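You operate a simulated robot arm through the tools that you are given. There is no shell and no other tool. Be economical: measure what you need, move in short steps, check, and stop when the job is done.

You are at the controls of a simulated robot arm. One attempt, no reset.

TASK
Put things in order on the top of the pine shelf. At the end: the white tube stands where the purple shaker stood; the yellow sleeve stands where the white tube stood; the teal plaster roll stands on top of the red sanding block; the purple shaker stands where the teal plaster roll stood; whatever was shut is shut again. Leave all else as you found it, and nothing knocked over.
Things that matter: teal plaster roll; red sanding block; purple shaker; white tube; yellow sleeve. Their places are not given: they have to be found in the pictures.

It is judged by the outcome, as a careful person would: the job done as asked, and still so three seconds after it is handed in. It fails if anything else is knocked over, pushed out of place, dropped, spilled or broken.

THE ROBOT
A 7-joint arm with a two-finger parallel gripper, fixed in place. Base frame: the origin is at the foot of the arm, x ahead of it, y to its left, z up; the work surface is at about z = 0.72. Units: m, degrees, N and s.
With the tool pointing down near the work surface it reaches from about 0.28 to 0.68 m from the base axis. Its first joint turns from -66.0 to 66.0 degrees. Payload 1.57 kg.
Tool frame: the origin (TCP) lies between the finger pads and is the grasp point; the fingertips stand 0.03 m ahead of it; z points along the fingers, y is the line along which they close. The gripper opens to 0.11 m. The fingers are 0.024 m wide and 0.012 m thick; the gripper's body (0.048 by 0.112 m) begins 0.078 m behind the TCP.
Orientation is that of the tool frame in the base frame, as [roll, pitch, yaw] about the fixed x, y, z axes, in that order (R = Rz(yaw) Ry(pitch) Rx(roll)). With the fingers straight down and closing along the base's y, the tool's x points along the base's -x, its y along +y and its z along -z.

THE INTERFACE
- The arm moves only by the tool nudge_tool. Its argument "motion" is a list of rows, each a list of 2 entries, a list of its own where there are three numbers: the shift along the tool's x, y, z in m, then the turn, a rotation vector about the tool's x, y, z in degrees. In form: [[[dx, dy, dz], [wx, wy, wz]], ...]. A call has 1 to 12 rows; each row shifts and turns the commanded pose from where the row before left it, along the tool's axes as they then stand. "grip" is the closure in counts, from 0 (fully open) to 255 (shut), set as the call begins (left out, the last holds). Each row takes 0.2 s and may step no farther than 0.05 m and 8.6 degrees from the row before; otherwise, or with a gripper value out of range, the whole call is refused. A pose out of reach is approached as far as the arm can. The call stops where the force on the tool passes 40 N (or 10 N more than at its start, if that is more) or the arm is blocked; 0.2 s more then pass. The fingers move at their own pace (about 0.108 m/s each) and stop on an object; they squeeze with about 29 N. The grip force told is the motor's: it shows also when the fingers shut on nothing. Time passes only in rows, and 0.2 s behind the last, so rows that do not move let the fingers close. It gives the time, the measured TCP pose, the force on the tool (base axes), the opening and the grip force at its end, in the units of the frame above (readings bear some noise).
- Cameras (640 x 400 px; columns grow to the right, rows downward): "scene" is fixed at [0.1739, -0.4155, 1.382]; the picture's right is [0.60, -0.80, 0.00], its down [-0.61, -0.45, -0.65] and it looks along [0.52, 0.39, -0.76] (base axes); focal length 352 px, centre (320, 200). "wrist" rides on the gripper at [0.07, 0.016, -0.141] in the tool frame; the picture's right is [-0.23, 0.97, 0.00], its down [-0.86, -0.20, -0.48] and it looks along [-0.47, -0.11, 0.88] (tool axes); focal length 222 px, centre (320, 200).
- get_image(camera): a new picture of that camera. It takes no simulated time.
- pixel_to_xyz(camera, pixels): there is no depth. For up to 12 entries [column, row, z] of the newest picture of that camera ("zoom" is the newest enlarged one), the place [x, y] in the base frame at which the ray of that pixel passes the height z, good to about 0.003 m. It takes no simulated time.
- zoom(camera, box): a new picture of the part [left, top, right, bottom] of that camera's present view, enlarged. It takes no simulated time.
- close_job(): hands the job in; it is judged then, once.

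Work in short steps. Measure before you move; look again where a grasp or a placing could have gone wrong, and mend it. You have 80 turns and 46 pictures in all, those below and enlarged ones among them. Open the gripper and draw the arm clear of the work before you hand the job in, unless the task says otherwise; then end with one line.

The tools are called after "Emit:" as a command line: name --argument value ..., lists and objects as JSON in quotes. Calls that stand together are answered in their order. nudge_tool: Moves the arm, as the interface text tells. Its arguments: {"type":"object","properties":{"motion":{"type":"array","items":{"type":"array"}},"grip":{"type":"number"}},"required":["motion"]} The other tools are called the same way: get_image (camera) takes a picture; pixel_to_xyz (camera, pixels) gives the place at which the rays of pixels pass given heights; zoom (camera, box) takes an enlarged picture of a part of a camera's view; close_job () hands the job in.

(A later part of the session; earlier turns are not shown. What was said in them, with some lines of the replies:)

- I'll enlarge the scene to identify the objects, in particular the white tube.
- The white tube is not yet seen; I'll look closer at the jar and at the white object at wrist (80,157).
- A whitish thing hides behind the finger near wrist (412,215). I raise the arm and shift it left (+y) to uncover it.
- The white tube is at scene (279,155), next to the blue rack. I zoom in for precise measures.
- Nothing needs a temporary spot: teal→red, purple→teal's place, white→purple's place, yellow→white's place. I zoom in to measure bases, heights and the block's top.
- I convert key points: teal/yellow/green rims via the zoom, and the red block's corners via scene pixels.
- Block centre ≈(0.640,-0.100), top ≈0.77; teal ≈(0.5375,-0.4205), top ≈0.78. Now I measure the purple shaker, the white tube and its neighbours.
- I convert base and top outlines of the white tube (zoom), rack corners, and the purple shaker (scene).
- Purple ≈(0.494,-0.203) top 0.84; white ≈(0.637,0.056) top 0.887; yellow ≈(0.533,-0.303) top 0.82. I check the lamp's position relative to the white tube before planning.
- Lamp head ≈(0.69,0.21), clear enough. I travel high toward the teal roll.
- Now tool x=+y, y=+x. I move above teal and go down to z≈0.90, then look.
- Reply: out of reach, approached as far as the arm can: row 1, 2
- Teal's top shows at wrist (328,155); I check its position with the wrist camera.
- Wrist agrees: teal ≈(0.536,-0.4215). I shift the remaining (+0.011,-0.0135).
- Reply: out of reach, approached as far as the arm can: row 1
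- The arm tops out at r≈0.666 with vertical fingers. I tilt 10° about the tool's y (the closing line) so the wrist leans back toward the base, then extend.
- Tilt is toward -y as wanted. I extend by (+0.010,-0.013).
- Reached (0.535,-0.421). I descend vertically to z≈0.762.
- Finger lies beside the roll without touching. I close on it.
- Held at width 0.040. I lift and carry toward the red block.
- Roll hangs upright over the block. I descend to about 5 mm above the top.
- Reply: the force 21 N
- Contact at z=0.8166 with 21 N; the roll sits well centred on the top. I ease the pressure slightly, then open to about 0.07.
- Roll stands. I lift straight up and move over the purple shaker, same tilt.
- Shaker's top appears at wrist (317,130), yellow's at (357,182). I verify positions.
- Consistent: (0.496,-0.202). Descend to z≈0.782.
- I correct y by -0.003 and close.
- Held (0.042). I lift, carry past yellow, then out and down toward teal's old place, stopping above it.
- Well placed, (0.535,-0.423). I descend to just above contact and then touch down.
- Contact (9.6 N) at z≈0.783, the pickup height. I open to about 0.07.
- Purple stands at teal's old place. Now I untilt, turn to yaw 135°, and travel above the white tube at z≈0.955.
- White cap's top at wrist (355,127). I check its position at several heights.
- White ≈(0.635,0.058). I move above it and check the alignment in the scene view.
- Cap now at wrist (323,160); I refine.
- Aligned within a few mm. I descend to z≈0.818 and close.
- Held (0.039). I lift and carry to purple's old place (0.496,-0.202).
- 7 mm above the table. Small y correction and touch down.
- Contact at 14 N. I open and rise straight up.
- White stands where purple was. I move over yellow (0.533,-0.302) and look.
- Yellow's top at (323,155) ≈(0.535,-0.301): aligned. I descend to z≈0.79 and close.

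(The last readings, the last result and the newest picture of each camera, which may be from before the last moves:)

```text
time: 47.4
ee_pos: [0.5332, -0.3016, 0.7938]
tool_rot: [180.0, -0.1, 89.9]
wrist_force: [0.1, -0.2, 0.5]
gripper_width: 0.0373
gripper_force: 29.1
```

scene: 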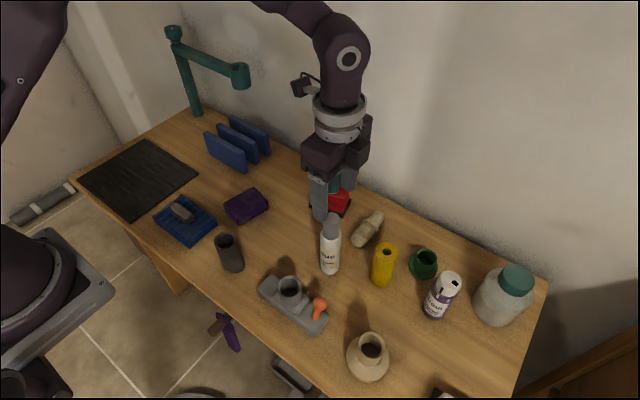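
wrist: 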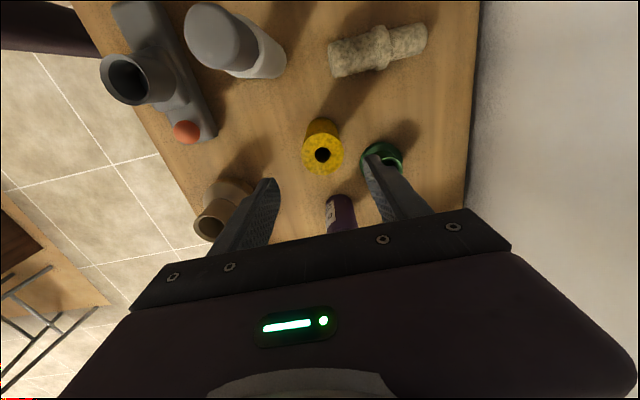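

Held (0.037). I lift to z≈0.965 and carry to white's old place.

Emit:
nudge_tool --motion '[[[0, 0, -0.0428], [0, 0, 0]], [[0, 0, -0.0428], [0, 0, 0]], [[0, 0, -0.0428], [0, 0, 0]], [[0, 0, -0.0428], [0, 0, 0]], [[0.0449, 0.013, 0], [0, 0, 0]], [[0.0449, 0.013, 0], [0, 0, 0]], [[0.0449, 0.013, 0], [0, 0, 0]], [[0.0449, 0.013, 0], [0, 0, 0]], [[0.0449, 0.013, 0], [0, 0, 0]], [[0.0449, 0.013, 0], [0, 0, 0]], [[0.0449, 0.013, 0], [0, 0, 0]]]'

Emit:
nudge_tool --motion '[[[0, 0, 0], [0, 0, -7.5]], [[0, 0, 0], [0, 0, -7.5]], [[0, 0, 0], [0, 0, -7.5]], [[0, 0, 0], [0, 0, -7.5]], [[0, 0, 0], [0, 0, -7.5]], [[0, 0, 0], [0, 0, -7.5]], [[0, 0, 0], [0, 0, 0]]]'

```text
time: 49.8
ee_pos: [0.6254, 0.0135, 0.9648]
tool_rot: [-180.0, -0.1, 89.9]
wrist_force: [0.2, 1.1, -0.6]
gripper_width: 0.0376
gripper_force: 29.4
```

```text
time: 51.4
ee_pos: [0.6247, 0.0134, 0.9661]
tool_rot: [-180.0, 0.0, 135.1]
wrist_force: [0.0, -0.3, -0.6]
gripper_width: 0.0375
gripper_force: 29.1
```

Remaining (+0.012,+0.044): I shift and descend to ~9 mm above the table.

Emit:
nudge_tool --motion '[[[0.0113, 0.0198, 0], [0, 0, 0]], [[0.0113, 0.0198, 0], [0, 0, 0]], [[0, 0, 0.0326], [0, 0, 0]], [[0, 0, 0.0326], [0, 0, 0]], [[0, 0, 0.0326], [0, 0, 0]], [[0, 0, 0.0326], [0, 0, 0]], [[0, 0, 0.0326], [0, 0, 0]], [[0, 0, 0], [0, 0, 0]]]'

Emit:
zoom --camera "scene" --box '[216, 90, 344, 200]'

```text
time: 53.2
ee_pos: [0.6374, 0.0575, 0.8012]
tool_rot: [180.0, 0.0, 135.0]
wrist_force: [0.0, -0.1, 0.5]
gripper_width: 0.0375
gripper_force: 28.8
```

```text
3.64 times, centred on (280, 145) of scene
```

zoom: 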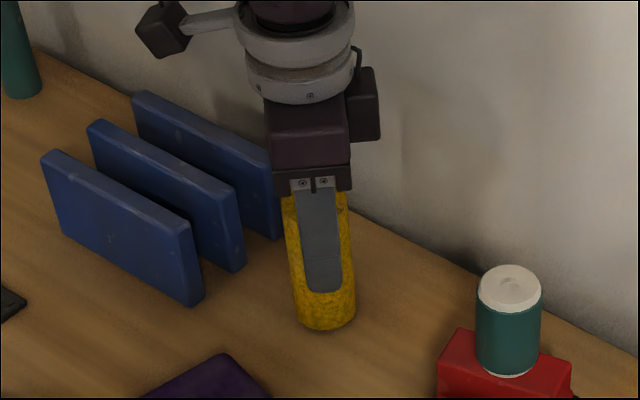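

Position (0.637,0.0575) matches. I touch down gently.

Emit:
nudge_tool --motion '[[[0, 0, 0.005], [0, 0, 0]], [[0, 0, 0.0025], [0, 0, 0]], [[0, 0, 0.001], [0, 0, 0]], [[0, 0, 0], [0, 0, 0]]]'

```text
time: 54.2
ee_pos: [0.6385, 0.0569, 0.7946]
tool_rot: [-180.0, 0.0, 135.0]
wrist_force: [0.5, 0.7, -0.7]
gripper_width: 0.0373
gripper_force: 29.3
```

Emit:
nudge_tool --motion '[[[0, 0, 0.001], [0, 0, 0]], [[0, 0, 0.0007], [0, 0, 0]], [[0, 0, 0], [0, 0, 0]]]'

```text
time: 55.0
ee_pos: [0.6376, 0.0569, 0.7932]
tool_rot: [179.9, 0.2, 135.0]
wrist_force: [-8.6, -2.7, 29.4]
gripper_width: 0.0374
gripper_force: 28.9
```

Firm contact (29 N); I ease 1 mm, open, and rise.

Emit:
nudge_tool --motion '[[[0, 0, -0.001], [0, 0, 0]], [[0, 0, 0], [0, 0, 0]]]'

Emit:
nudge_tool --motion '[[[0, 0, 0], [0, 0, 0]], [[0, 0, 0], [0, 0, 0]], [[0, 0, 0], [0, 0, 0]]]' --grip 90

Emit:
nudge_tool --motion '[[[0, 0, -0.035], [0, 0, 0]], [[0, 0, -0.035], [0, 0, 0]], [[0, 0, -0.035], [0, 0, 0]], [[0, 0, -0.035], [0, 0, 0]], [[0.03, -0.03, -0.02], [0, 0, 0]], [[0.03, -0.03, -0.02], [0, 0, 0]], [[0.03, -0.03, -0.02], [0, 0, 0]], [[0.03, -0.03, 0], [0, 0, 0]], [[0.03, -0.03, 0], [0, 0, 0]], [[0.03, 0.0, 0], [0, 0, 0]], [[0, 0, 0], [0, 0, 0]]]'

Emit:
get_image --camera "scene"

```text
time: 55.6
ee_pos: [0.6366, 0.0574, 0.7938]
tool_rot: [179.9, 0.2, 134.9]
wrist_force: [-1.9, -2.9, 23.1]
gripper_width: 0.0374
gripper_force: 29.4
```

```text
time: 56.4
ee_pos: [0.6368, 0.0584, 0.7933]
tool_rot: [-180.0, 0.0, 135.1]
wrist_force: [-0.2, -0.1, 0.1]
gripper_width: 0.0712
gripper_force: 0.0
```

```text
time: 58.8
ee_pos: [0.4037, 0.0788, 0.9935]
tool_rot: [-180.0, 0.0, 135.0]
wrist_force: [0.5, 1.0, 0.1]
gripper_width: 0.0711
gripper_force: 0.0
```

```text
11 pictures are left
```

scene: 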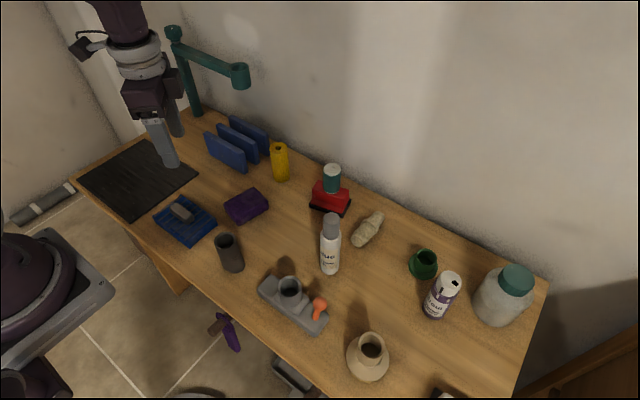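

Everything stands. I zoom to verify base positions against the originals.

Emit:
zoom --camera "scene" --box '[400, 240, 480, 325]'

Emit:
zoom --camera "scene" --box '[240, 125, 368, 285]'

Emit:
nudge_tool --motion '[[[0, 0, 0], [0, 0, 0]], [[0, 0, 0], [0, 0, 0]]]' --grip 0

```text
4.71 times, centred on (440, 282) of scene
```

zoom: 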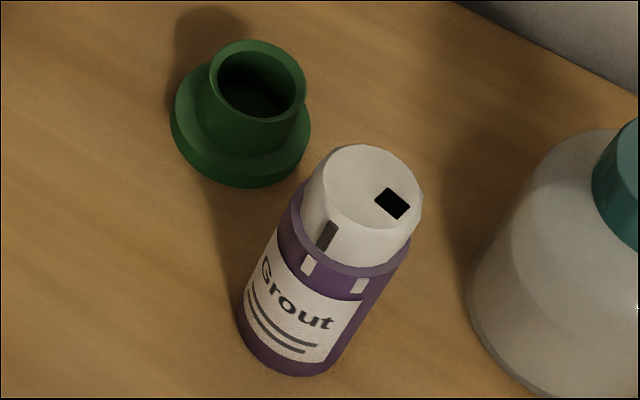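

```text
2.50 times, centred on (304, 205) of scene
```

zoom: 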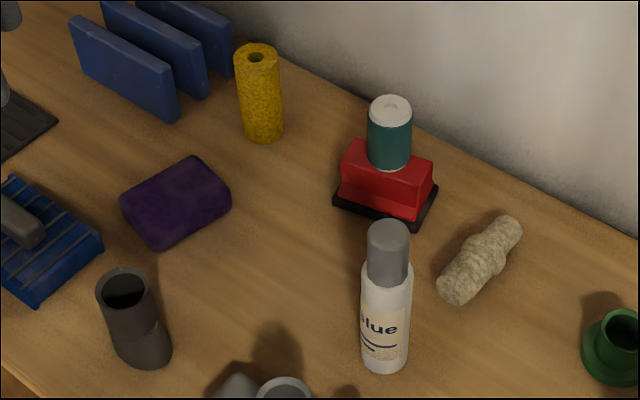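

```text
time: 59.4
ee_pos: [0.4031, 0.0792, 0.9949]
tool_rot: [-180.0, 0.0, 135.0]
wrist_force: [0.1, -0.8, 0.2]
gripper_width: 0.1099
gripper_force: 0.1
```

All bases match the original spots (purple's lowest edge at scene (435.1,319.6) against teal's (435.2,319.4)), the roll stands on the block, and the arm is clear and open. I hand in.

Emit:
close_job

```text
The job is handed in.
```

The job is handed in: the teal roll stands on the red block, and the purple shaker, white tube and yellow sleeve stand in their new places. Nothing was knocked over, and nothing had to be opened or shut.
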